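You operate a simulated robot arm through the tools that you are given. There is no shell and no other tool. Be economical: measure what you need, move in short steps, check, and stop when the job is done.

The job below is to be done with a simulated robot arm. You get a single attempt, and the scene is never put back.

JOB
Dry the red bowl, then nest the yellow and blue bowls in it.
Fine: use the yellow cloth and put it back; the blue bowl sits inside the yellow one.

The check looks at the end state, three seconds after you hand in, the way a careful person would. Anything else that was tipped, shoved, dropped, spilled or broken makes it a failure. Flat cloth is picked up by pressing the open fingertips on it (5 to 10 N) and closing them slowly along it; thin cloth reads only 2 to 8 mm in the jaws.

ROBOT AND FRAMES
A 7-joint arm with a two-finger parallel gripper, fixed in place. Base frame: the origin is at the foot of the arm, x ahead of it, y to its left, z up; the work surface is at about z = 0.9. Readings come in m, rad, newtons and seconds.
With the tool pointing down near the work surface it reaches from about 0.28 to 0.74 m from the base axis. Its first joint turns from -2.007 to 2.007 rad. Payload 3.91 kg.
Tool frame: the origin (TCP) lies between the finger pads and is the grasp point; the fingertips stand 0.03 m ahead of it; z points along the fingers, y is the line along which they close. The gripper opens to 0.11 m. The fingers are 0.02 m wide and 0.01 m thick; the gripper's body (0.048 by 0.112 m) begins 0.055 m behind the TCP.
Orientation is told as [roll, pitch, yaw] about the base's x, y, z axes, in that order, counted from this pose: with the fingers straight down and closing along the base's y, the tool's x points along the base's -x, its y along +y and its z along -z.

CONTROLS
- The arm moves only by the tool step_arm. Its argument "plan" is a list that holds one entry, the list of rows, each a list of 6 numbers: the shift along the tool's x, y, z in m, then the turn, a rotation vector about the tool's x, y, z in rad. In form: [[[tx, ty, tz, wx, wy, wz], ...]]. A call has 1 to 8 rows; each row is the pose to reach, as a shift and turn from the pose commanded when the call began, along the tool's axes at that moment. "grip" is the closure in counts, from 0 (fully open) to 255 (shut), set as the call begins (left out, the last holds). Each row takes 0.2 s and may step no farther than 0.05 m and 0.15 rad from the row before; otherwise, or with a gripper value out of range, the whole call is refused. Where a pose cannot be reached the arm comes as near as it can. A force on the tool above 40 N (or 10 N above the force at the start of the call, whichever is more), or a blocked arm, ends the call early, and 0.2 s more pass. Each finger travels about 0.108 m/s and halts on what it meets, pressing with about 31 N; the grip force reading is that of the motor and also rises with nothing between the fingers. The clock runs only during rows and for 0.2 s after the last one: add rows that repeat a pose to give the fingers time. It gives the time, the measured TCP pose, the force on the tool (base axes), the opening and the grip force at its end, in the units of the frame above (readings bear some noise), with the torque about the TCP (base axes, N m) and any sound that the robot's microphone picked up, and new pictures: "pictures" is both (left out), scene, wrist or none.
- Cameras (640 x 400 px; columns grow to the right, rows downward): "scene" is fixed at [0.0484, -0.6487, 1.6797]; the picture's right is [0.73, -0.68, 0.00], its down [-0.39, -0.42, -0.82] and it looks along [0.56, 0.60, -0.57] (base axes); focal length 339 px, centre (320, 200). "wrist" rides on the gripper at [0.072, 0.017, -0.103] in the tool frame; the picture's right is [-0.23, 0.97, 0.00], its down [-0.76, -0.18, -0.62] and it looks along [-0.61, -0.14, 0.78] (tool axes); focal length 222 px, centre (320, 200). There is no depth. A picture from a camera that has moved, and an enlarged one, comes with that camera's place and axes in the base frame and with its lens.
- move_column(by): slides the trunk up (or, below 0, down) by that many m; the arm rides with it, the base frame stays. It gives what a move gives, with no picture.
- zoom(camera, box): a new picture of the part [left, top, right, bottom] of that camera's present view, enlarged. The clock stands still meanwhile.
- close_job(): hands the job in; it is judged then, once.

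Go step by step. Nothing tells you positions but the pictures and the camera data: compare them with the known pose of the tool, close in by small moves and look again before you grip or let go. The budget is 120 turns and 200 pictures, counting those below and the enlarged ones. Unless the task says otherwise, let go and move clear before handing in, and close with one line.

The tools are called as name(argument=value, ...) on one line, values as JSON. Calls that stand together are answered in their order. step_arm: Moves the arm, as the interface text tells. Its arguments: {"type":"object","properties":{"plan":{"type":"array"},"grip":{"type":"number"},"pictures":{"type":"string","enum":["both","scene","wrist","none"]}},"required":["plan"]} The other tools are called the same way: move_column (by) slides the trunk up or down; zoom (camera, box) takes an enlarged picture of a part of a camera's view; close_job () hands the job in.

At the start:

```text
t: 0.0
ee_pos: [0.4709, 0.0074, 1.2556]
orientation: [-0.001, 0.0, -0.003]
wrist_force: [0.1, 0.8, -0.2]
wrist_torque: [0.01, 0.05, 0.03]
opening: 0.1099
gripper_force: 0.1
trunk travel left (down, up): [-0.925, 0.065]
```

scene: 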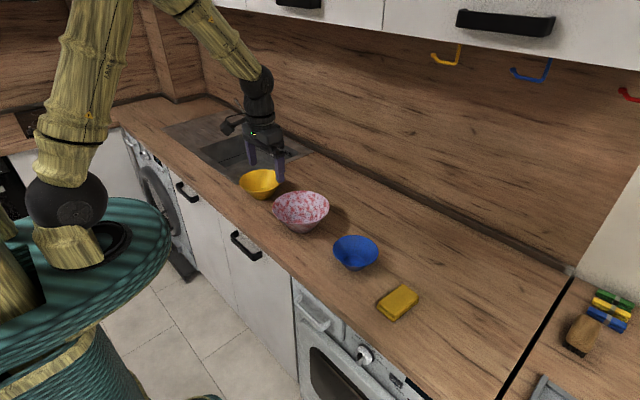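
wrist: 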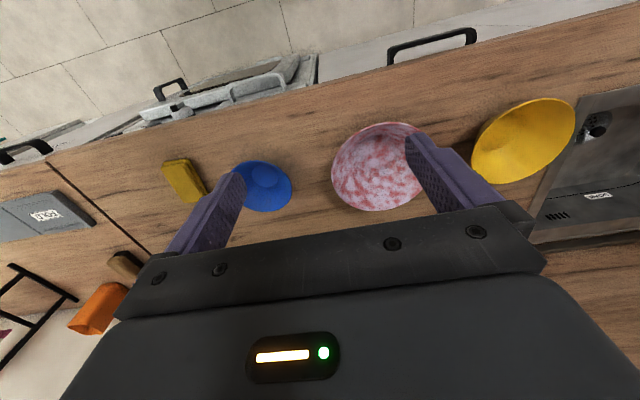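

I see a yellow bowl, a red-speckled bowl, a blue bowl and a yellow block-like item on the counter, with coloured hooks on the wall. I will zoom to identify the cloth and the bowls' states.

zoom(camera="scene", box=[220, 150, 460, 330])

zoom(camera="scene", box=[500, 240, 640, 400])

zoom(camera="scene", box=[400, 0, 640, 150])

zoom(camera="wrist", box=[0, 80, 320, 280])

```text
2.22 times, centred on (340, 240) of scene
camera zoom: at [0.0484, -0.6487, 1.6797], right [0.73, -0.68, 0.0], down [-0.39, -0.42, -0.82], along [0.56, 0.6, -0.57], focal length 754 px, centre (276, 111)
```

zoom: 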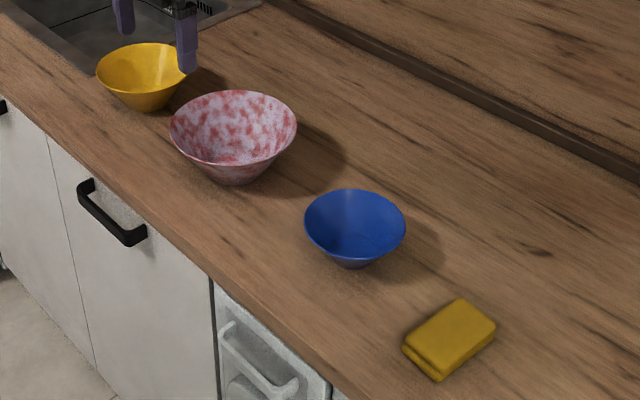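

```text
2.50 times, centred on (570, 320) of scene
camera zoom: at [0.0484, -0.6487, 1.6797], right [0.73, -0.68, 0.0], down [-0.39, -0.42, -0.82], along [0.56, 0.6, -0.57], focal length 848 px, centre (-305, -100)
```

zoom: 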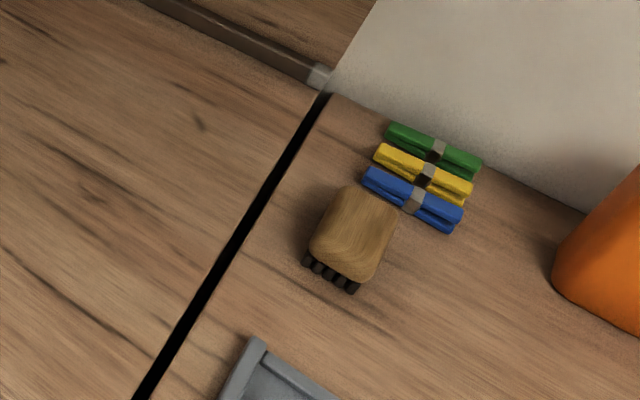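

```text
2.67 times, centred on (520, 75) of scene
camera zoom: at [0.0484, -0.6487, 1.6797], right [0.73, -0.68, 0.0], down [-0.39, -0.42, -0.82], along [0.56, 0.6, -0.57], focal length 904 px, centre (-213, 533)
```

zoom: 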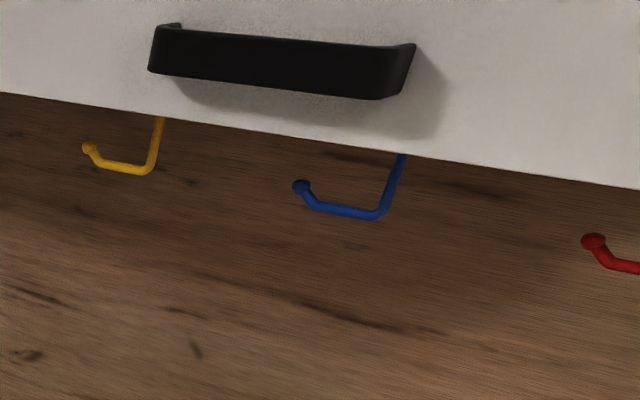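

```text
2.00 times, centred on (160, 180) of wrist
camera zoom: at [0.3983, 0.0244, 1.3575], right [0.23, 0.97, 0.0], down [0.76, -0.18, 0.62], along [0.61, -0.14, -0.78], focal length 444 px, centre (640, 240)
```

zoom: 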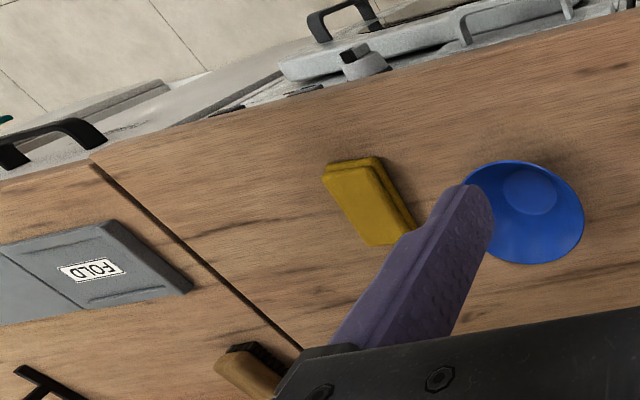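

The red bowl's at about (0.65, 0.09), yellow bowl (0.66, 0.35), blue bowl (0.64, -0.17), and the folded yellow cloth about (0.62, -0.35). I'll lower a bit to look into the red bowl.

step_arm(plan=[[[0, 0.03, 0.025, 0, 0, 0], [0, 0.06, 0.05, 0, 0, 0], [0, 0.09, 0.075, 0, 0, 0], [0, 0.12, 0.1, 0, 0, 0]]], pictures="wrist")

```text
t: 1.0
ee_pos: [0.4707, 0.1256, 1.1546]
orientation: [-0.001, 0.001, 0.001]
wrist_force: [0.9, 0.5, -0.4]
wrist_torque: [0.0, 0.02, 0.0]
opening: 0.1098
gripper_force: 0.1
trunk travel left (down, up): [-0.925, 0.065]
camera wrist: at [0.3983, 0.1439, 1.2576], right [0.23, 0.97, 0.0], down [0.76, -0.18, 0.62], along [0.61, -0.14, -0.78], focal length 222 px, centre (320, 200)
```

wrist: 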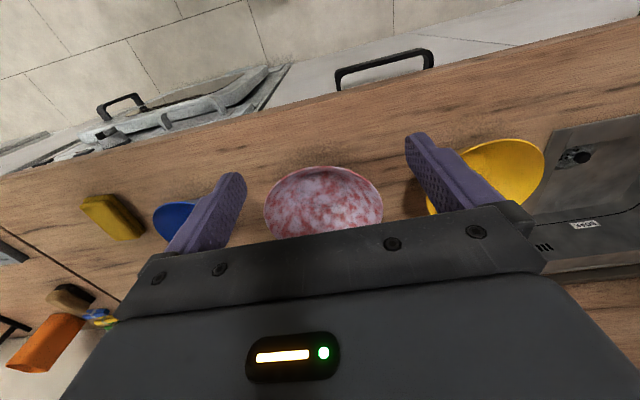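

The red bowl sits mid-frame; I zoom in to see its wetness, and zoom on the cloth.

zoom(camera="wrist", box=[240, 150, 410, 256])

zoom(camera="scene", box=[350, 260, 446, 320])

zoom(camera="scene", box=[260, 180, 356, 240])

```text
3.76 times, centred on (325, 203) of wrist
camera zoom: at [0.3983, 0.1439, 1.2576], right [0.23, 0.97, 0.0], down [0.76, -0.18, 0.62], along [0.61, -0.14, -0.78], focal length 836 px, centre (301, 189)
```

zoom: 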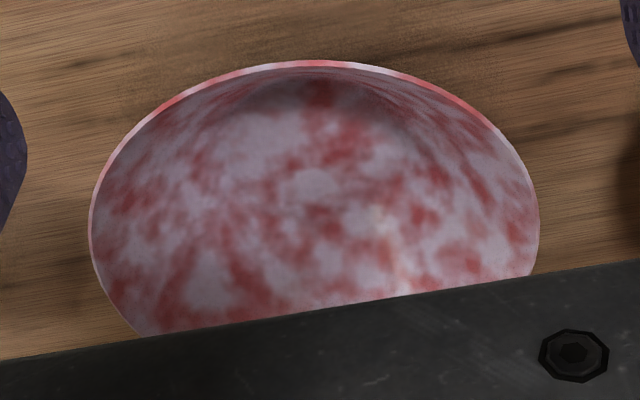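

```text
6.67 times, centred on (398, 290) of scene
camera zoom: at [0.0484, -0.6487, 1.6797], right [0.73, -0.68, 0.0], down [-0.39, -0.42, -0.82], along [0.56, 0.6, -0.57], focal length 2261 px, centre (-200, -400)
```

zoom: 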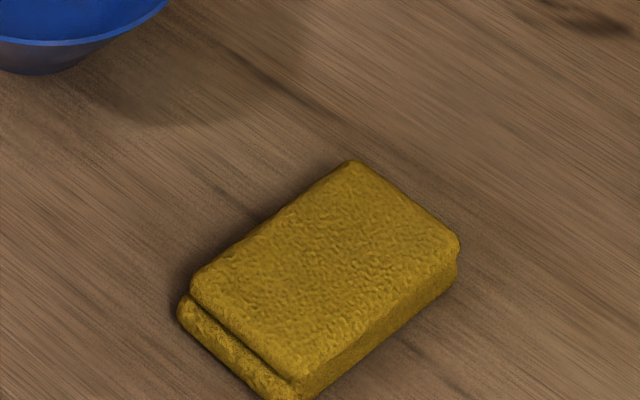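

```text
6.67 times, centred on (308, 210) of scene
camera zoom: at [0.0484, -0.6487, 1.6797], right [0.73, -0.68, 0.0], down [-0.39, -0.42, -0.82], along [0.56, 0.6, -0.57], focal length 2261 px, centre (400, 133)
```

zoom: 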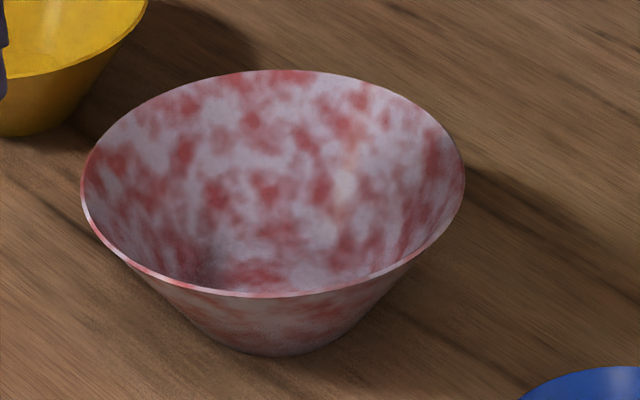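

The red bowl is coated inside by a whitish film of water, and the folded yellow terry cloth lies about (0.62, -0.352), roughly 0.10 × 0.06 m with its long side along x. I'll travel to above it.

step_arm(plan=[[[-0.01, -0.0475, 0, 0, 0, 0], [-0.02, -0.095, 0, 0, 0, 0], [-0.03, -0.1425, 0, 0, 0, 0], [-0.04, -0.19, 0, 0, 0, 0], [-0.05, -0.2375, 0, 0, 0, 0], [-0.06, -0.285, 0, 0, 0, 0], [-0.07, -0.3325, 0, 0, 0, 0], [-0.08, -0.38, 0, 0, 0, 0]]], pictures="none")

step_arm(plan=[[[-0.022, -0.032, 0.03, 0, 0, 0], [-0.045, -0.065, 0.06, 0, 0, 0], [-0.07, -0.0975, 0.09, 0, 0, 0], [-0.07, -0.0975, 0.125, 0, 0, 0], [-0.07, -0.0975, 0.125, 0, 0, 0]]])

```text
t: 2.8
ee_pos: [0.552, -0.2548, 1.1554]
orientation: [0.0, 0.001, 0.0]
wrist_force: [1.1, 0.7, 0.4]
wrist_torque: [0.02, 0.0, -0.02]
opening: 0.1101
gripper_force: 0.0
trunk travel left (down, up): [-0.925, 0.065]
```

```text
refused: row 2 steps farther than a row can; nothing moved
```

step_arm(plan=[[[-0.02, -0.03, 0.025, 0, 0, 0], [-0.045, -0.06, 0.05, 0, 0, 0], [-0.07, -0.0975, 0.07, 0, 0, 0], [-0.07, -0.0975, 0.1, 0, 0, 0], [-0.07, -0.0975, 0.125, 0, 0, 0], [-0.07, -0.0975, 0.125, 0, 0, 0]]])

```text
t: 4.2
ee_pos: [0.6205, -0.3491, 1.0301]
orientation: [0.0, -0.001, 0.0]
wrist_force: [-0.2, 0.6, 0.2]
wrist_torque: [-0.04, -0.04, 0.01]
opening: 0.1102
gripper_force: 0.2
trunk travel left (down, up): [-0.925, 0.065]
camera wrist: at [0.548, -0.3324, 1.1316], right [0.23, 0.97, 0.0], down [0.76, -0.18, 0.62], along [0.61, -0.14, -0.78], focal length 222 px, centre (320, 200)
```

scene: 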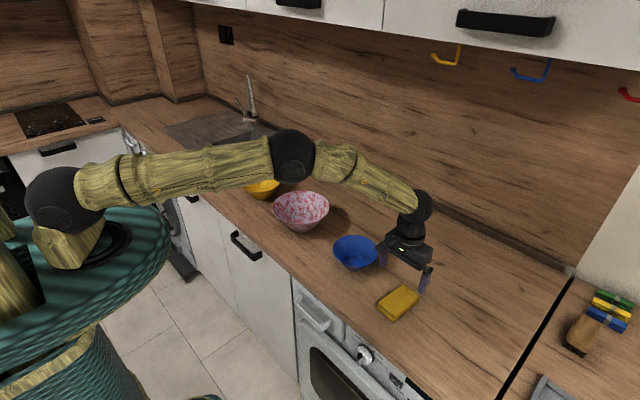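
wrist: 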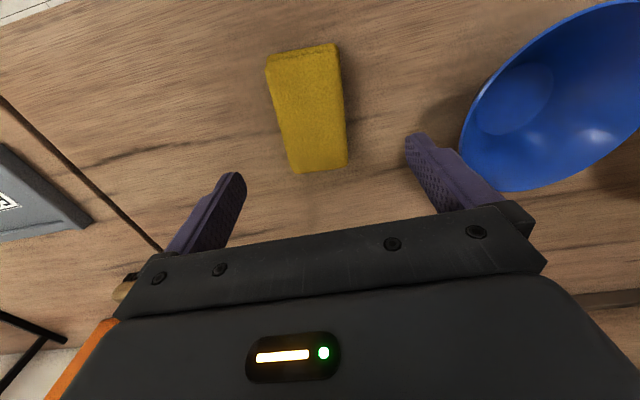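

The tool is above the cloth, whose centre I refine to (0.616, -0.355), turned about -0.08 rad. I align and descend with fingertips just above the counter.

step_arm(plan=[[[0.003, -0.006, 0.03, 0, 0, 0.08], [0.003, -0.006, 0.06, 0, 0, 0.08], [0.003, -0.006, 0.08, 0, 0, 0.08], [0.003, -0.006, 0.09, 0, 0, 0.08], [0.003, -0.006, 0.09, 0, 0, 0.08]]])

```text
t: 5.4
ee_pos: [0.617, -0.3565, 0.9395]
orientation: [0.0, 0.0, -0.081]
wrist_force: [0.6, -0.7, -0.4]
wrist_torque: [-0.03, 0.0, 0.03]
opening: 0.1103
gripper_force: 0.1
trunk travel left (down, up): [-0.925, 0.065]
camera wrist: at [0.5467, -0.333, 1.0414], right [0.3, 0.95, 0.0], down [0.75, -0.24, 0.62], along [0.59, -0.19, -0.78], focal length 222 px, centre (320, 200)
```

scene: 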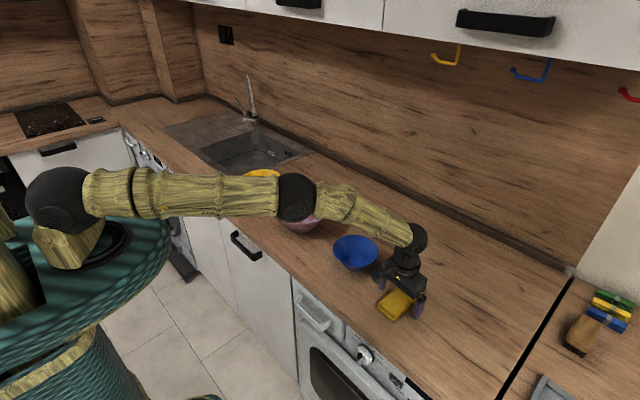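
wrist: 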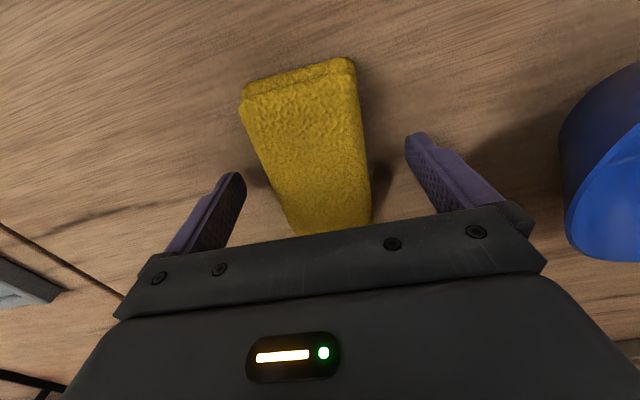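

The cloth lies between the fingers. I close to about 0.05 m and check.

step_arm(plan=[[[0, 0, 0, 0, 0, 0], [0, 0, 0, 0, 0, 0], [0, 0, 0, 0, 0, 0]]], grip=150, pictures="wrist")

```text
t: 6.2
ee_pos: [0.6171, -0.3555, 0.9386]
orientation: [0.001, -0.001, -0.08]
wrist_force: [0.5, -0.3, -0.1]
wrist_torque: [0.02, -0.01, -0.03]
opening: 0.0628
gripper_force: 31.1
trunk travel left (down, up): [-0.925, 0.065]
camera wrist: at [0.5467, -0.333, 1.0414], right [0.3, 0.95, 0.0], down [0.75, -0.24, 0.62], along [0.59, -0.19, -0.78], focal length 222 px, centre (320, 200)
```

wrist: 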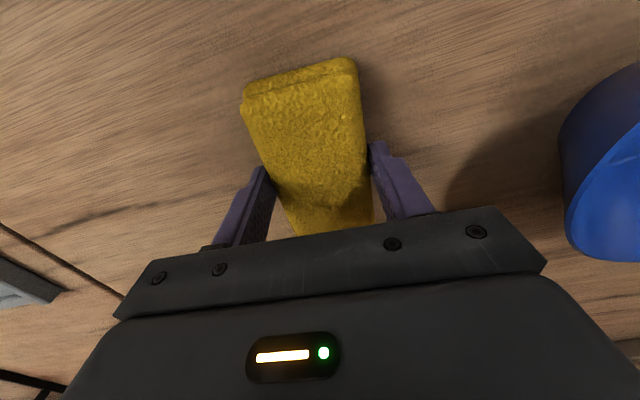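

The cloth is held (0.063 m wide, firm). I lift it and carry it over towards the red bowl.

step_arm(plan=[[[0, 0, -0.03, 0, 0, 0], [0, 0, -0.075, 0, 0, -0.04], [0, 0, -0.12, 0, 0, -0.08], [0, 0, -0.16, 0, 0, -0.08], [0, 0, -0.16, 0, 0, -0.08]]], grip=170, pictures="both")

```text
t: 7.4
ee_pos: [0.6163, -0.3572, 1.0984]
orientation: [0.001, 0.002, 0.001]
wrist_force: [-0.3, -0.3, -0.8]
wrist_torque: [0.0, -0.02, 0.01]
opening: 0.0629
gripper_force: 31.5
trunk travel left (down, up): [-0.925, 0.065]
camera wrist: at [0.5436, -0.3392, 1.201], right [0.23, 0.97, 0.0], down [0.76, -0.18, 0.62], along [0.61, -0.14, -0.78], focal length 222 px, centre (320, 200)
```

scene: 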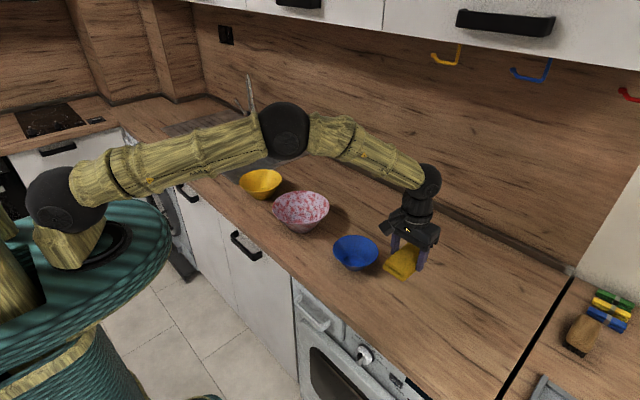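
wrist: 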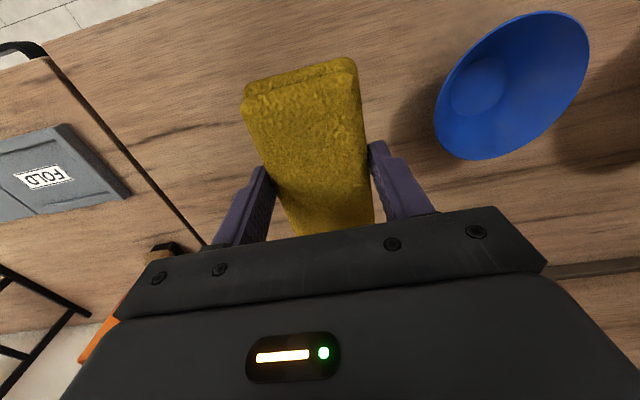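

The cloth is securely held in the jaws. I travel towards the red bowl at height.

step_arm(plan=[[[-0.003, 0.049, 0, 0, 0, 0], [-0.006, 0.098, 0, 0, 0, 0], [-0.009, 0.147, 0, 0, 0, 0], [-0.012, 0.196, 0, 0, 0, 0], [-0.015, 0.245, 0, 0, 0, 0], [-0.018, 0.294, 0, 0, 0, 0], [-0.021, 0.343, 0, 0, 0, 0], [-0.024, 0.392, 0, 0, 0, 0]]], pictures="none")

step_arm(plan=[[[-0.006, 0.03, 0, 0, 0, 0], [-0.01, 0.056, 0.02, 0, 0, 0], [-0.01, 0.056, 0.045, 0, 0, 0], [-0.01, 0.056, 0.045, 0, 0, 0]]])

```text
t: 9.2
ee_pos: [0.6428, 0.0367, 1.099]
orientation: [-0.002, 0.0, 0.0]
wrist_force: [0.6, 0.9, 0.2]
wrist_torque: [0.02, 0.02, 0.02]
opening: 0.0628
gripper_force: 31.2
trunk travel left (down, up): [-0.925, 0.065]
```

```text
t: 10.2
ee_pos: [0.6507, 0.0932, 1.0549]
orientation: [0.0, 0.0, 0.0]
wrist_force: [0.6, -0.2, -0.3]
wrist_torque: [-0.01, 0.01, -0.02]
opening: 0.0627
gripper_force: 31.1
trunk travel left (down, up): [-0.925, 0.065]
camera wrist: at [0.5788, 0.1105, 1.1572], right [0.23, 0.97, 0.0], down [0.76, -0.18, 0.62], along [0.61, -0.14, -0.78], focal length 222 px, centre (320, 200)
```

scene: 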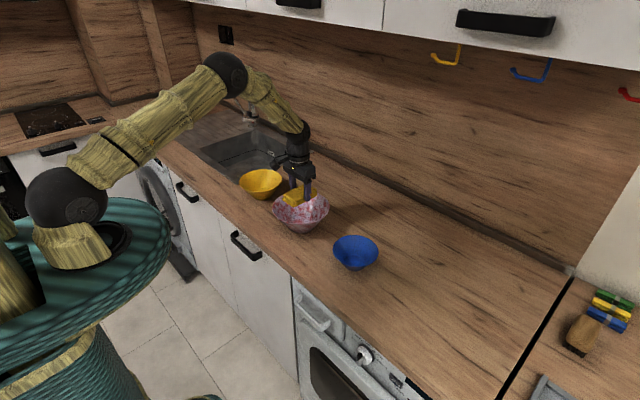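
wrist: 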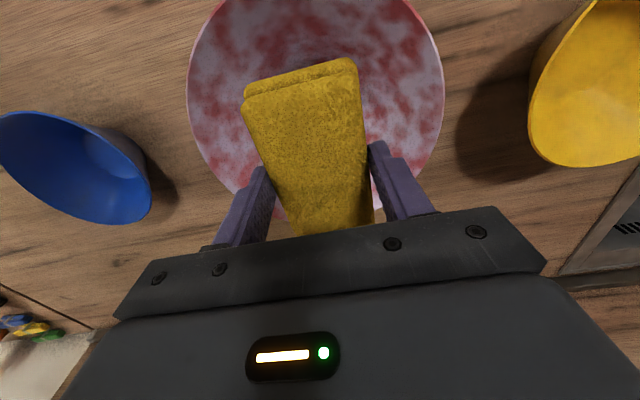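

The cloth hovers over the red bowl, whose centre I put at about (0.648, 0.096). I descend into it carefully.

step_arm(plan=[[[0, 0.003, 0.04, 0, 0, 0], [0, 0.003, 0.08, 0, 0, 0], [0, 0.003, 0.085, 0, 0, 0], [0, 0.003, 0.085, 0, 0, 0]]])

```text
t: 11.2
ee_pos: [0.6518, 0.092, 0.9756]
orientation: [0.002, -0.008, -0.001]
wrist_force: [-4.1, -15.0, 35.0]
wrist_torque: [0.28, -0.25, -0.13]
opening: 0.0636
gripper_force: 30.9
trunk travel left (down, up): [-0.925, 0.065]
camera wrist: at [0.5778, 0.1092, 1.0774], right [0.23, 0.97, 0.0], down [0.76, -0.18, 0.63], along [0.61, -0.14, -0.78], focal length 222 px, centre (320, 200)
```

scene: 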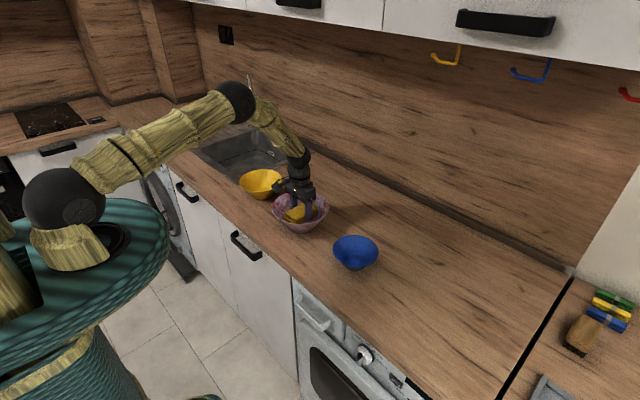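
wrist: 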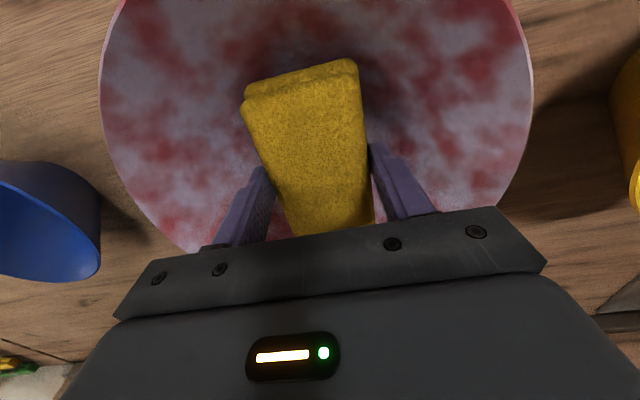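

Contact at TCP z≈0.976 with a push to -y, so the bowl centre is a bit lower in y. I ease up and recentre.

step_arm(plan=[[[0, -0.003, -0.003, 0, 0, 0], [0, -0.006, -0.003, 0, 0, 0], [0, -0.006, -0.003, 0, 0, 0]]], pictures="none")

```text
t: 12.0
ee_pos: [0.6521, 0.0907, 0.9743]
orientation: [0.004, -0.003, 0.002]
wrist_force: [3.8, 8.1, 23.9]
wrist_torque: [0.54, -0.18, -0.09]
opening: 0.063
gripper_force: 31.1
trunk travel left (down, up): [-0.925, 0.065]
```

Force is now balanced in y but 24 N down is a bit much. I ease up 2 mm and turn the cloth about the vertical as a first wipe to see its effect.

step_arm(plan=[[[0, -0.001, -0.002, 0, 0, 0.1], [0, -0.001, -0.002, 0, 0, 0.24], [0, -0.001, -0.002, 0, 0, 0.38], [0, -0.001, -0.002, 0, 0, 0.52], [0, -0.001, -0.002, 0, 0, 0.66], [0, -0.001, -0.002, 0, 0, 0.8], [0, -0.001, -0.002, 0, 0, 0.94], [0, -0.001, -0.002, 0, 0, 1.08]]])

```text
t: 13.8
ee_pos: [0.6504, 0.0882, 0.9749]
orientation: [0.0, 0.001, -1.083]
wrist_force: [-2.2, 0.2, 2.0]
wrist_torque: [0.04, -0.02, 0.12]
opening: 0.0633
gripper_force: 31.0
trunk travel left (down, up): [-0.925, 0.065]
camera wrist: at [0.6319, 0.1606, 1.078], right [0.97, 0.26, 0.0], down [0.2, -0.76, 0.62], along [0.16, -0.6, -0.78], focal length 222 px, centre (320, 200)
```

scene: 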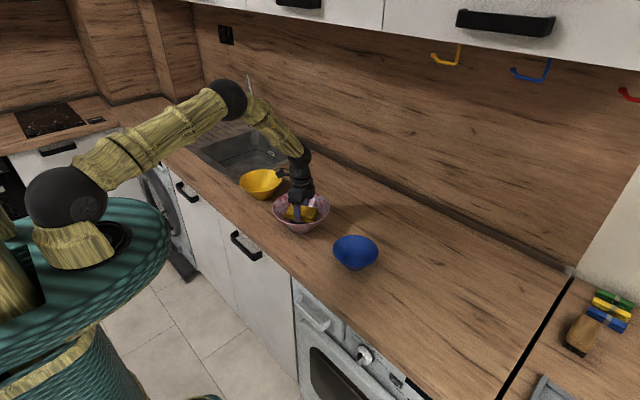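
wrist: 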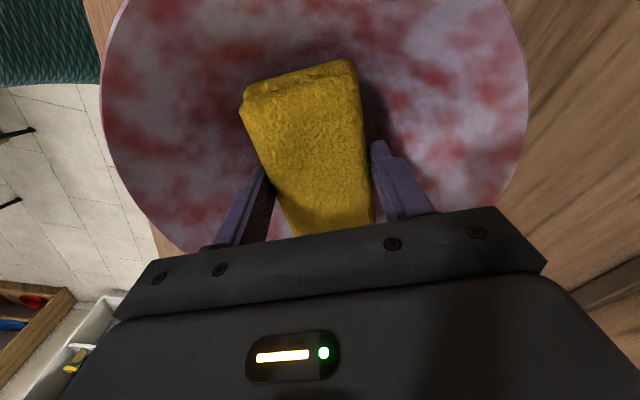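

The cloth turned with light contact. I zoom to see whether a dried track appears.

zoom(camera="wrist", box=[100, 0, 530, 250])

zoom(camera="scene", box=[260, 180, 356, 240])

```text
1.49 times, centred on (315, 125) of wrist
camera zoom: at [0.6319, 0.1606, 1.078], right [0.97, 0.26, 0.0], down [0.2, -0.76, 0.62], along [0.16, -0.6, -0.78], focal length 331 px, centre (327, 312)
```

zoom: 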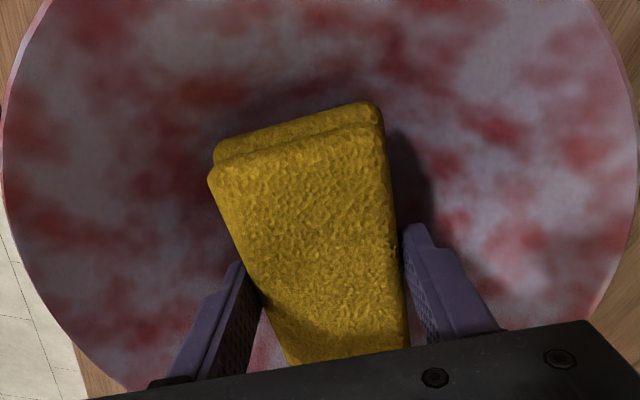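

```text
6.67 times, centred on (308, 210) of scene
camera zoom: at [0.0484, -0.6487, 1.6797], right [0.73, -0.68, 0.0], down [-0.39, -0.42, -0.82], along [0.56, 0.6, -0.57], focal length 2261 px, centre (400, 133)
```

zoom: 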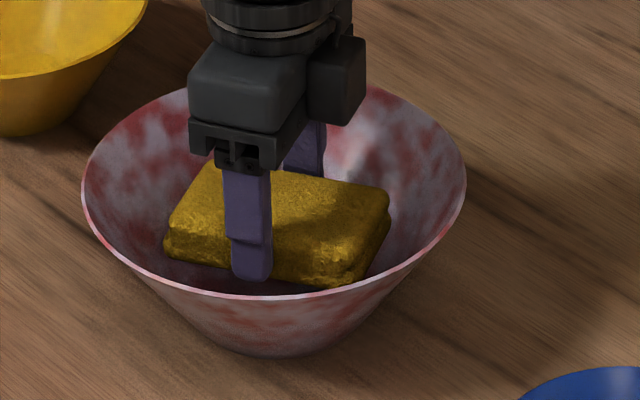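

No clear track yet from here; I raise the cloth to view the inside.

step_arm(plan=[[[0, 0, -0.05, 0, 0, 0], [0, 0, -0.1, 0, 0, 0], [0, 0, -0.13, 0, 0, 0], [0, 0, -0.13, 0, 0, 0]]], pictures="wrist")

zoom(camera="scene", box=[260, 180, 356, 240])

```text
t: 14.8
ee_pos: [0.6512, 0.0857, 1.1048]
orientation: [-0.001, -0.001, -1.08]
wrist_force: [-0.6, -0.2, -0.7]
wrist_torque: [0.02, 0.02, -0.02]
opening: 0.063
gripper_force: 30.8
trunk travel left (down, up): [-0.925, 0.065]
camera wrist: at [0.632, 0.1588, 1.2077], right [0.97, 0.26, 0.0], down [0.2, -0.76, 0.62], along [0.16, -0.6, -0.78], focal length 222 px, centre (320, 200)
```

wrist: 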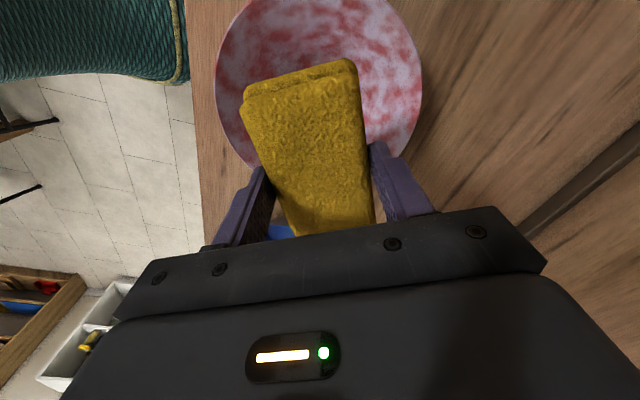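

```text
6.67 times, centred on (308, 210) of scene
camera zoom: at [0.0484, -0.6487, 1.6797], right [0.73, -0.68, 0.0], down [-0.39, -0.42, -0.82], along [0.56, 0.6, -0.57], focal length 2261 px, centre (400, 133)
```

zoom: 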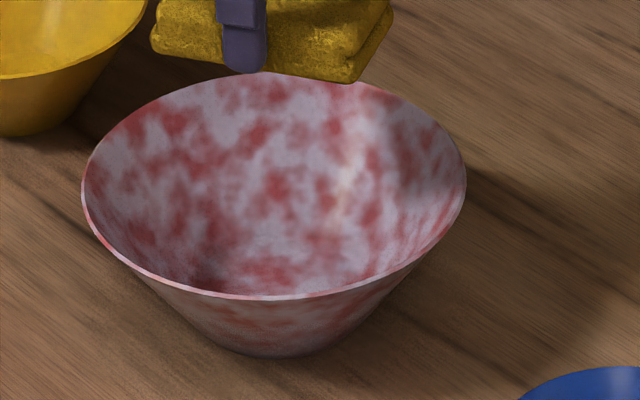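

No evident change, so the mottle may be glaze or a film that needs firmer, broader contact. I'll tilt the cloth so its flat face lies on the sloped wall (camera side up) and then sweep around; first the tilt, in the air.

step_arm(plan=[[[0, 0, 0, 0, 0.14, 0], [0, 0, 0, 0, 0.28, 0], [0, 0, 0, 0, 0.42, 0], [0, 0, 0, 0, 0.56, 0], [0, 0, 0, 0, 0.7, 0], [0, 0, 0, 0, 0.82, 0], [0, 0, 0, 0, 0.82, 0]]])

```text
t: 16.4
ee_pos: [0.6514, 0.0865, 1.1051]
orientation: [-0.002, 0.822, -1.082]
wrist_force: [0.3, -0.8, -0.5]
wrist_torque: [0.0, 0.0, -0.02]
opening: 0.063
gripper_force: 30.8
trunk travel left (down, up): [-0.925, 0.065]
camera wrist: at [0.6784, 0.0728, 1.2278], right [0.93, 0.32, -0.17], down [0.3, -0.94, -0.13], along [-0.2, 0.07, -0.98], focal length 222 px, centre (320, 200)
```

scene: 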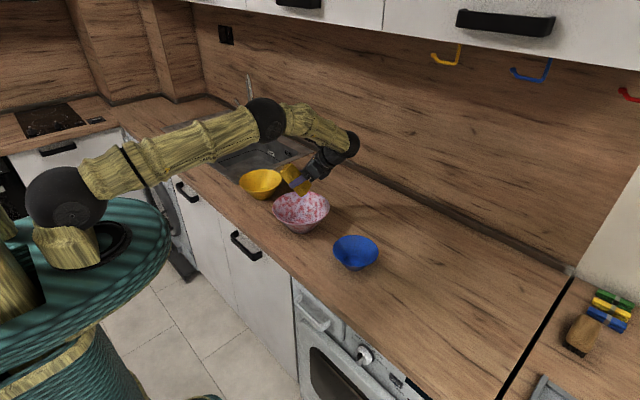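
wrist: 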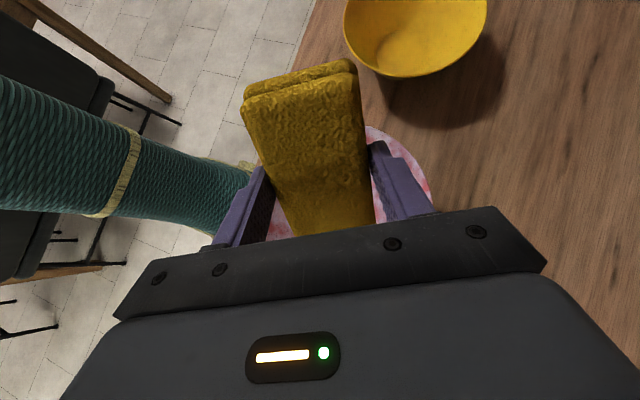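

The tilted pose is reachable and the camera is up. Now I lower the tilted cloth into the bowl.

step_arm(plan=[[[-0.03, 0, 0.028, 0, 0, 0], [-0.06, 0, 0.057, 0, 0, 0], [-0.085, 0, 0.085, 0, 0, 0], [-0.088, 0, 0.1, 0, 0, 0], [-0.085, 0, 0.107, 0, 0, 0], [-0.085, 0, 0.107, 0, 0, 0]]])

zoom(camera="scene", box=[260, 170, 372, 240])

```text
t: 17.8
ee_pos: [0.6428, 0.1047, 0.9708]
orientation: [0.004, 0.818, -1.076]
wrist_force: [5.6, -5.3, 15.8]
wrist_torque: [-0.74, 0.02, 0.23]
opening: 0.0633
gripper_force: 31.0
trunk travel left (down, up): [-0.925, 0.065]
camera wrist: at [0.6691, 0.0896, 1.0946], right [0.93, 0.32, -0.16], down [0.3, -0.94, -0.13], along [-0.2, 0.07, -0.98], focal length 222 px, centre (320, 200)
```

scene: 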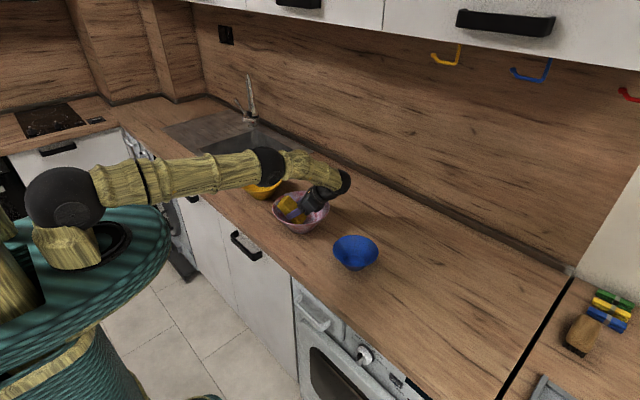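
wrist: 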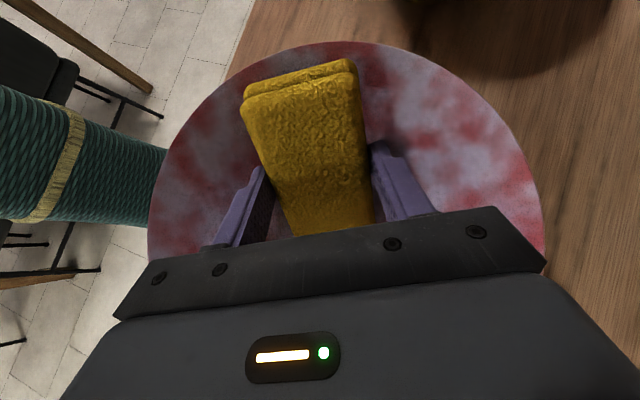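

```text
5.71 times, centred on (316, 205) of scene
camera zoom: at [0.0484, -0.6487, 1.6797], right [0.73, -0.68, 0.0], down [-0.39, -0.42, -0.82], along [0.56, 0.6, -0.57], focal length 1938 px, centre (343, 171)
```

zoom: 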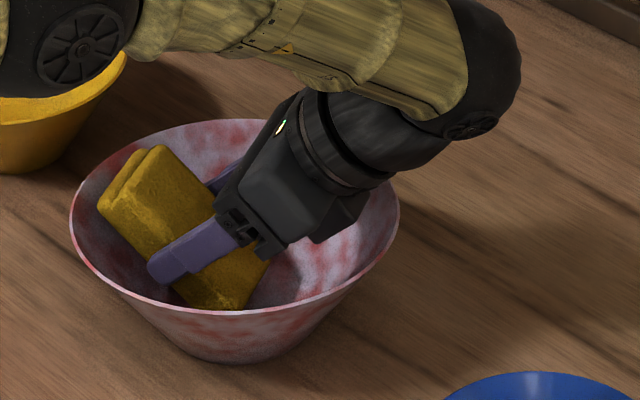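

The cloth's face lies on the wall with about 15 N. I sweep it around the bowl axis in an arc.

step_arm(plan=[[[0.0006, -0.0029, -0.0009, 0.106, 0, -0.0989], [0.0001, -0.0057, -0.0013, 0.212, 0, -0.1978], [-0.0006, -0.0084, -0.0021, 0.318, 0, -0.2967], [-0.0015, -0.011, -0.0031, 0.424, 0, -0.3956], [-0.0027, -0.0133, -0.0044, 0.53, 0, -0.4945], [-0.0041, -0.0153, -0.0059, 0.636, 0, -0.5933], [-0.0057, -0.017, -0.0076, 0.742, 0, -0.6922], [-0.0075, -0.0183, -0.0095, 0.848, 0, -0.7911]]])

zoom(camera="scene", box=[260, 170, 372, 240])

```text
t: 19.6
ee_pos: [0.5757, 0.0756, 0.9921]
orientation: [0.0, 0.821, 0.057]
wrist_force: [1.5, 0.3, 0.8]
wrist_torque: [-0.01, 0.05, -0.01]
opening: 0.0628
gripper_force: 31.2
out of reach, approached as far as the arm can: row 1, 2, 3, 4, 5, 6, 7, 8
trunk travel left (down, up): [-0.925, 0.065]
camera wrist: at [0.6001, 0.094, 1.1153], right [0.1, 0.98, -0.17], down [0.98, -0.12, -0.13], along [-0.15, -0.15, -0.98], focal length 222 px, centre (320, 200)
```

scene: 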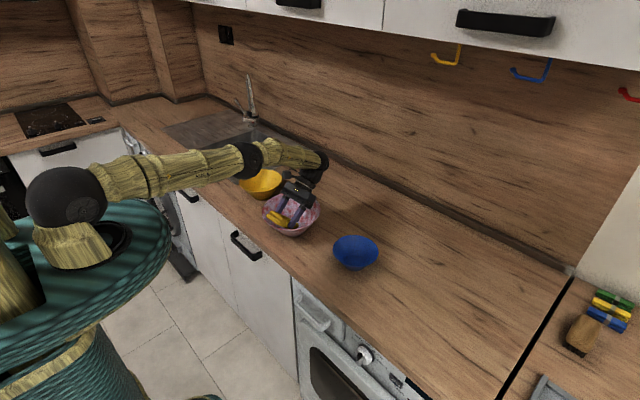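
wrist: 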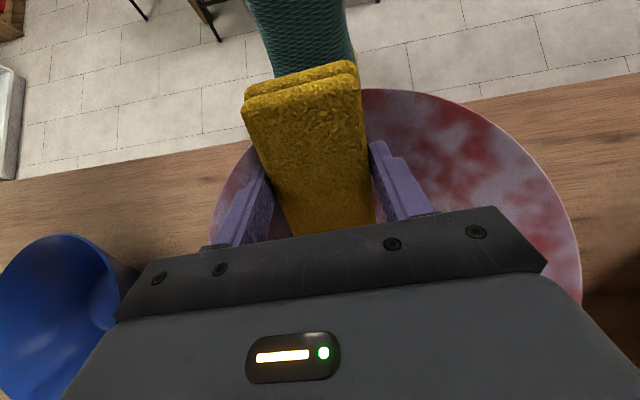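

```text
5.71 times, centred on (316, 205) of scene
camera zoom: at [0.0484, -0.6487, 1.6797], right [0.73, -0.68, 0.0], down [-0.39, -0.42, -0.82], along [0.56, 0.6, -0.57], focal length 1938 px, centre (343, 171)
```

zoom: 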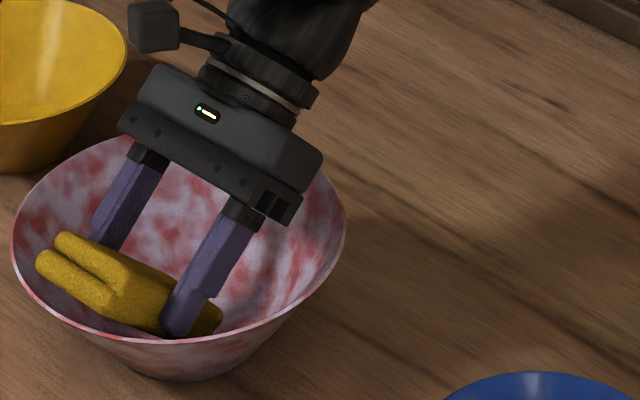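

The arm ran out of reach and pulled the red bowl about 4.5 cm toward the robot (now near x 0.605, still well on the counter and upright). I lift the cloth out and look inside.

step_arm(plan=[[[0.0219, 0, -0.0205, 0, 0, 0], [0.0438, 0, -0.041, 0, 0, 0], [0.073, 0, -0.068, 0, -0.12, 0], [0.1, 0, -0.09, 0, -0.26, 0], [0.1, 0, -0.09, 0, -0.4, 0], [0.1, 0, -0.09, 0, -0.54, 0], [0.1, 0, -0.09, 0, -0.68, 0], [0.1, 0, -0.09, 0, -0.82, 0]]], pictures="scene")

zoom(camera="scene", box=[245, 180, 341, 240])

```text
t: 21.4
ee_pos: [0.572, 0.0762, 1.1268]
orientation: [0.0, -0.002, 0.08]
wrist_force: [-0.6, 0.0, -0.7]
wrist_torque: [-0.01, -0.02, 0.0]
opening: 0.0627
gripper_force: 31.2
trunk travel left (down, up): [-0.925, 0.065]
```

scene: 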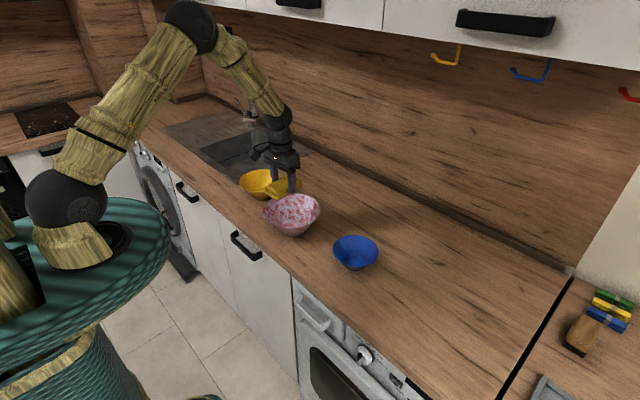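

```text
6.67 times, centred on (293, 210) of scene
camera zoom: at [0.0484, -0.6487, 1.6797], right [0.73, -0.68, 0.0], down [-0.39, -0.42, -0.82], along [0.56, 0.6, -0.57], focal length 2261 px, centre (500, 133)
```

zoom: 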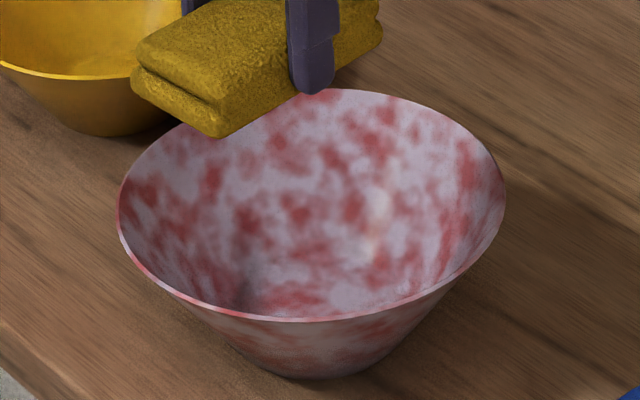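

The bowl is at about (0.611, 0.093) now, with the same mottle. I'll use a milder tilt (0.4 rad), which reaches everywhere, entering the bowl until close to contact.

step_arm(plan=[[[-0.0342, 0.0138, 0.02, 0, 0.13, 0], [-0.0342, 0.0138, 0.05, 0, 0.27, 0], [-0.0342, 0.0138, 0.09, 0, 0.4, 0], [-0.0342, 0.0138, 0.125, 0, 0.4, 0], [-0.0342, 0.0138, 0.145, 0, 0.4, 0], [-0.0342, 0.0138, 0.15, 0, 0.4, 0], [-0.0342, 0.0138, 0.153, 0, 0.4, 0]]])

zoom(camera="scene", box=[240, 170, 352, 240])

```text
t: 23.0
ee_pos: [0.6073, 0.091, 0.9747]
orientation: [0.0, 0.4, 0.081]
wrist_force: [1.7, 1.7, 3.4]
wrist_torque: [-0.13, 0.19, -0.02]
opening: 0.063
gripper_force: 31.1
trunk travel left (down, up): [-0.925, 0.065]
camera wrist: at [0.5799, 0.1078, 1.0974], right [0.13, 0.99, -0.09], down [0.96, -0.1, 0.28], along [0.26, -0.12, -0.96], focal length 222 px, centre (320, 200)
```

scene: 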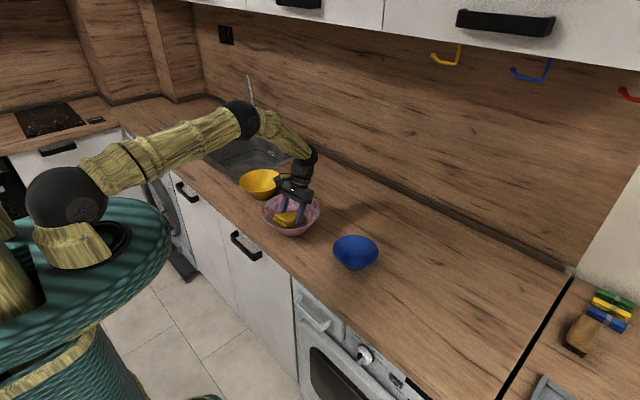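
wrist: 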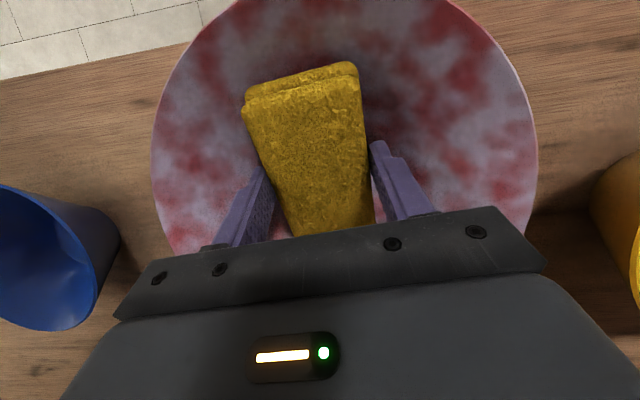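

```text
5.71 times, centred on (296, 205) of scene
camera zoom: at [0.0484, -0.6487, 1.6797], right [0.73, -0.68, 0.0], down [-0.39, -0.42, -0.82], along [0.56, 0.6, -0.57], focal length 1938 px, centre (457, 171)
```

zoom: 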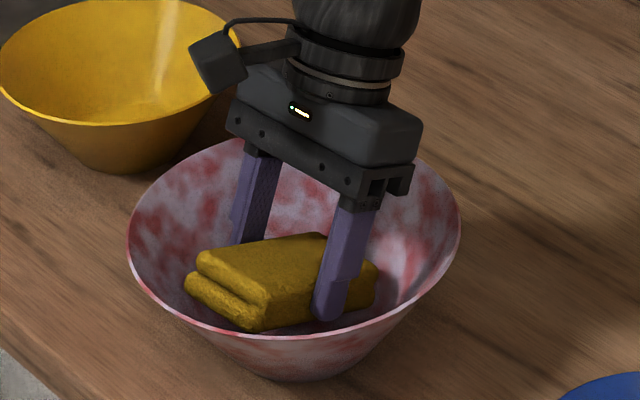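

Light contact, centred. I press 1 mm more and rotate the tilted cloth around the bowl axis.

step_arm(plan=[[[-0.0005, -0.0009, 0.0009, 0.0564, 0, -0.1335], [-0.0006, -0.0017, 0.0008, 0.1128, 0, -0.2671], [-0.0009, -0.0025, 0.0007, 0.1692, 0, -0.4006], [-0.0013, -0.0033, 0.0005, 0.2256, 0, -0.5342], [-0.0018, -0.004, 0.0003, 0.282, 0, -0.6677], [-0.0024, -0.0046, 0.0001, 0.3384, 0, -0.8013], [-0.003, -0.0051, -0.0002, 0.3948, 0, -0.9348], [-0.0037, -0.0055, -0.0005, 0.4512, 0, -1.0684]]])

zoom(camera="wrist", box=[140, 0, 540, 250])

```text
t: 24.8
ee_pos: [0.6117, 0.0865, 0.9741]
orientation: [0.0, 0.399, 1.241]
wrist_force: [-1.8, 0.0, 1.3]
wrist_torque: [0.0, 0.04, -0.06]
opening: 0.0632
gripper_force: 31.3
trunk travel left (down, up): [-0.925, 0.065]
camera wrist: at [0.586, 0.0687, 1.0973], right [-0.85, 0.51, -0.09], down [0.47, 0.84, 0.28], along [0.22, 0.19, -0.96], focal length 222 px, centre (320, 200)
```

scene: 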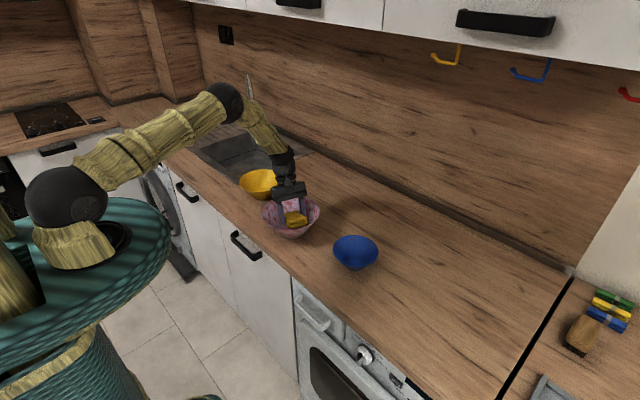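
wrist: 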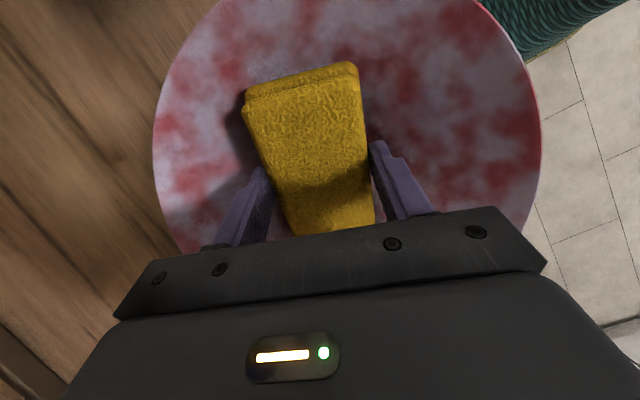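

```text
1.60 times, centred on (340, 125) of wrist
camera zoom: at [0.586, 0.0687, 1.0973], right [-0.85, 0.51, -0.09], down [0.47, 0.84, 0.28], along [0.22, 0.19, -0.96], focal length 355 px, centre (288, 320)
```

zoom: 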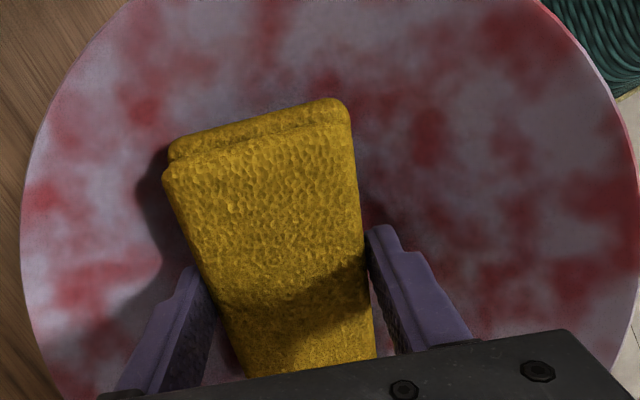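

The rotation works, though contact became light. I continue with 3 mm more pressure.

step_arm(plan=[[[-0.0013, -0.0009, 0.0029, 0.0564, 0, -0.1335], [-0.0014, -0.0017, 0.0028, 0.1128, 0, -0.2671], [-0.0017, -0.0025, 0.0027, 0.1692, 0, -0.4006], [-0.0021, -0.0033, 0.0025, 0.2256, 0, -0.5342], [-0.0026, -0.004, 0.0023, 0.282, 0, -0.6677], [-0.0032, -0.0046, 0.0021, 0.3384, 0, -0.8013], [-0.0038, -0.0051, 0.0018, 0.3948, 0, -0.9348], [-0.0045, -0.0055, 0.0015, 0.4512, 0, -1.0684]]])

```text
t: 26.6
ee_pos: [0.6162, 0.0879, 0.9713]
orientation: [0.001, 0.4, 2.402]
wrist_force: [-1.3, -1.9, 1.4]
wrist_torque: [-0.07, -0.08, -0.05]
opening: 0.0631
gripper_force: 31.3
trunk travel left (down, up): [-0.925, 0.065]
camera wrist: at [0.6248, 0.0589, 1.0938], right [-0.81, -0.58, -0.09], down [-0.58, 0.77, 0.28], along [-0.09, 0.28, -0.96], focal length 222 px, centre (320, 200)
```

scene: 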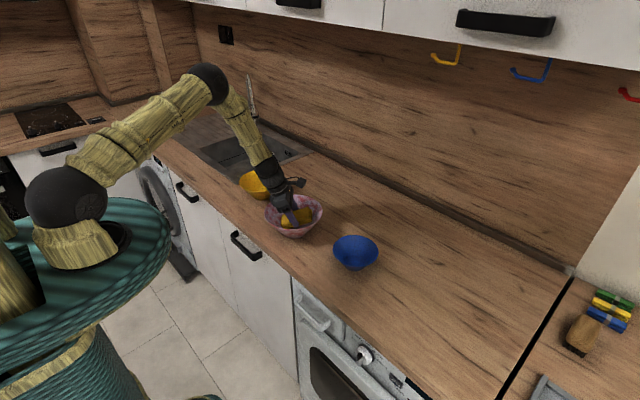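
wrist: 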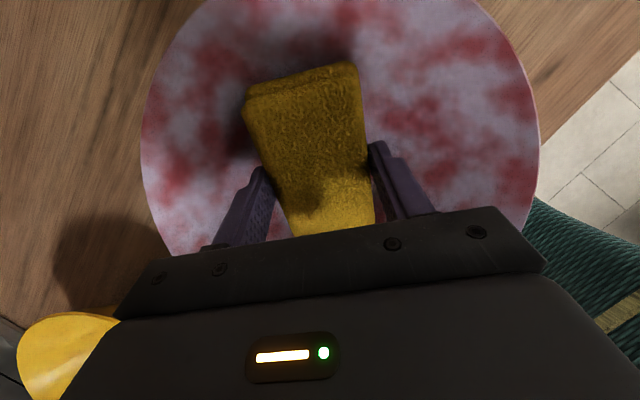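

Rotation to yaw 2.4 works. Here the tool leans away from the robot, so the steeper 0.82 tilt should be reachable; I switch to it and press on the wall.

step_arm(plan=[[[0.0039, 0, -0.0092, 0, 0.14, 0], [0.0093, 0, -0.0091, 0, 0.28, 0], [0.0176, 0, -0.0056, 0, 0.42, 0], [0.0145, 0, 0.0018, 0, 0.42, 0], [0.0129, 0, 0.0054, 0, 0.42, 0], [0.0129, 0, 0.0054, 0, 0.42, 0]]], pictures="wrist")

zoom(camera="scene", box=[240, 170, 352, 240])

```text
t: 28.0
ee_pos: [0.6267, 0.0794, 0.9738]
orientation: [-0.003, 0.823, 2.399]
wrist_force: [2.5, -2.0, 14.1]
wrist_torque: [-0.1, 0.08, 0.02]
opening: 0.0631
gripper_force: 30.7
trunk travel left (down, up): [-0.925, 0.065]
camera wrist: at [0.5956, 0.085, 1.0957], right [-0.77, -0.61, -0.17], down [-0.6, 0.79, -0.13], along [0.21, 0.0, -0.98], focal length 222 px, centre (320, 200)
```

wrist: 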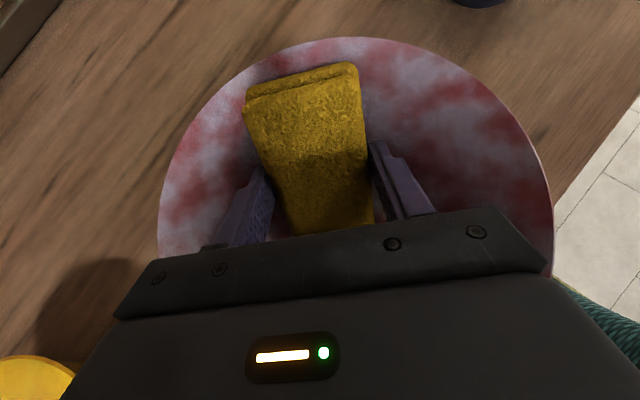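

```text
5.71 times, centred on (296, 205) of scene
camera zoom: at [0.0484, -0.6487, 1.6797], right [0.73, -0.68, 0.0], down [-0.39, -0.42, -0.82], along [0.56, 0.6, -0.57], focal length 1938 px, centre (457, 171)
```

zoom: 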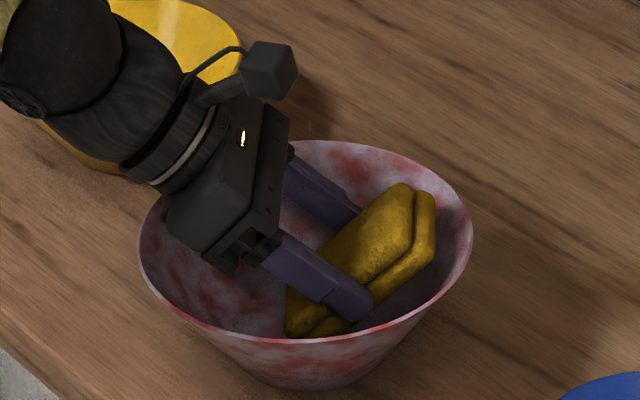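

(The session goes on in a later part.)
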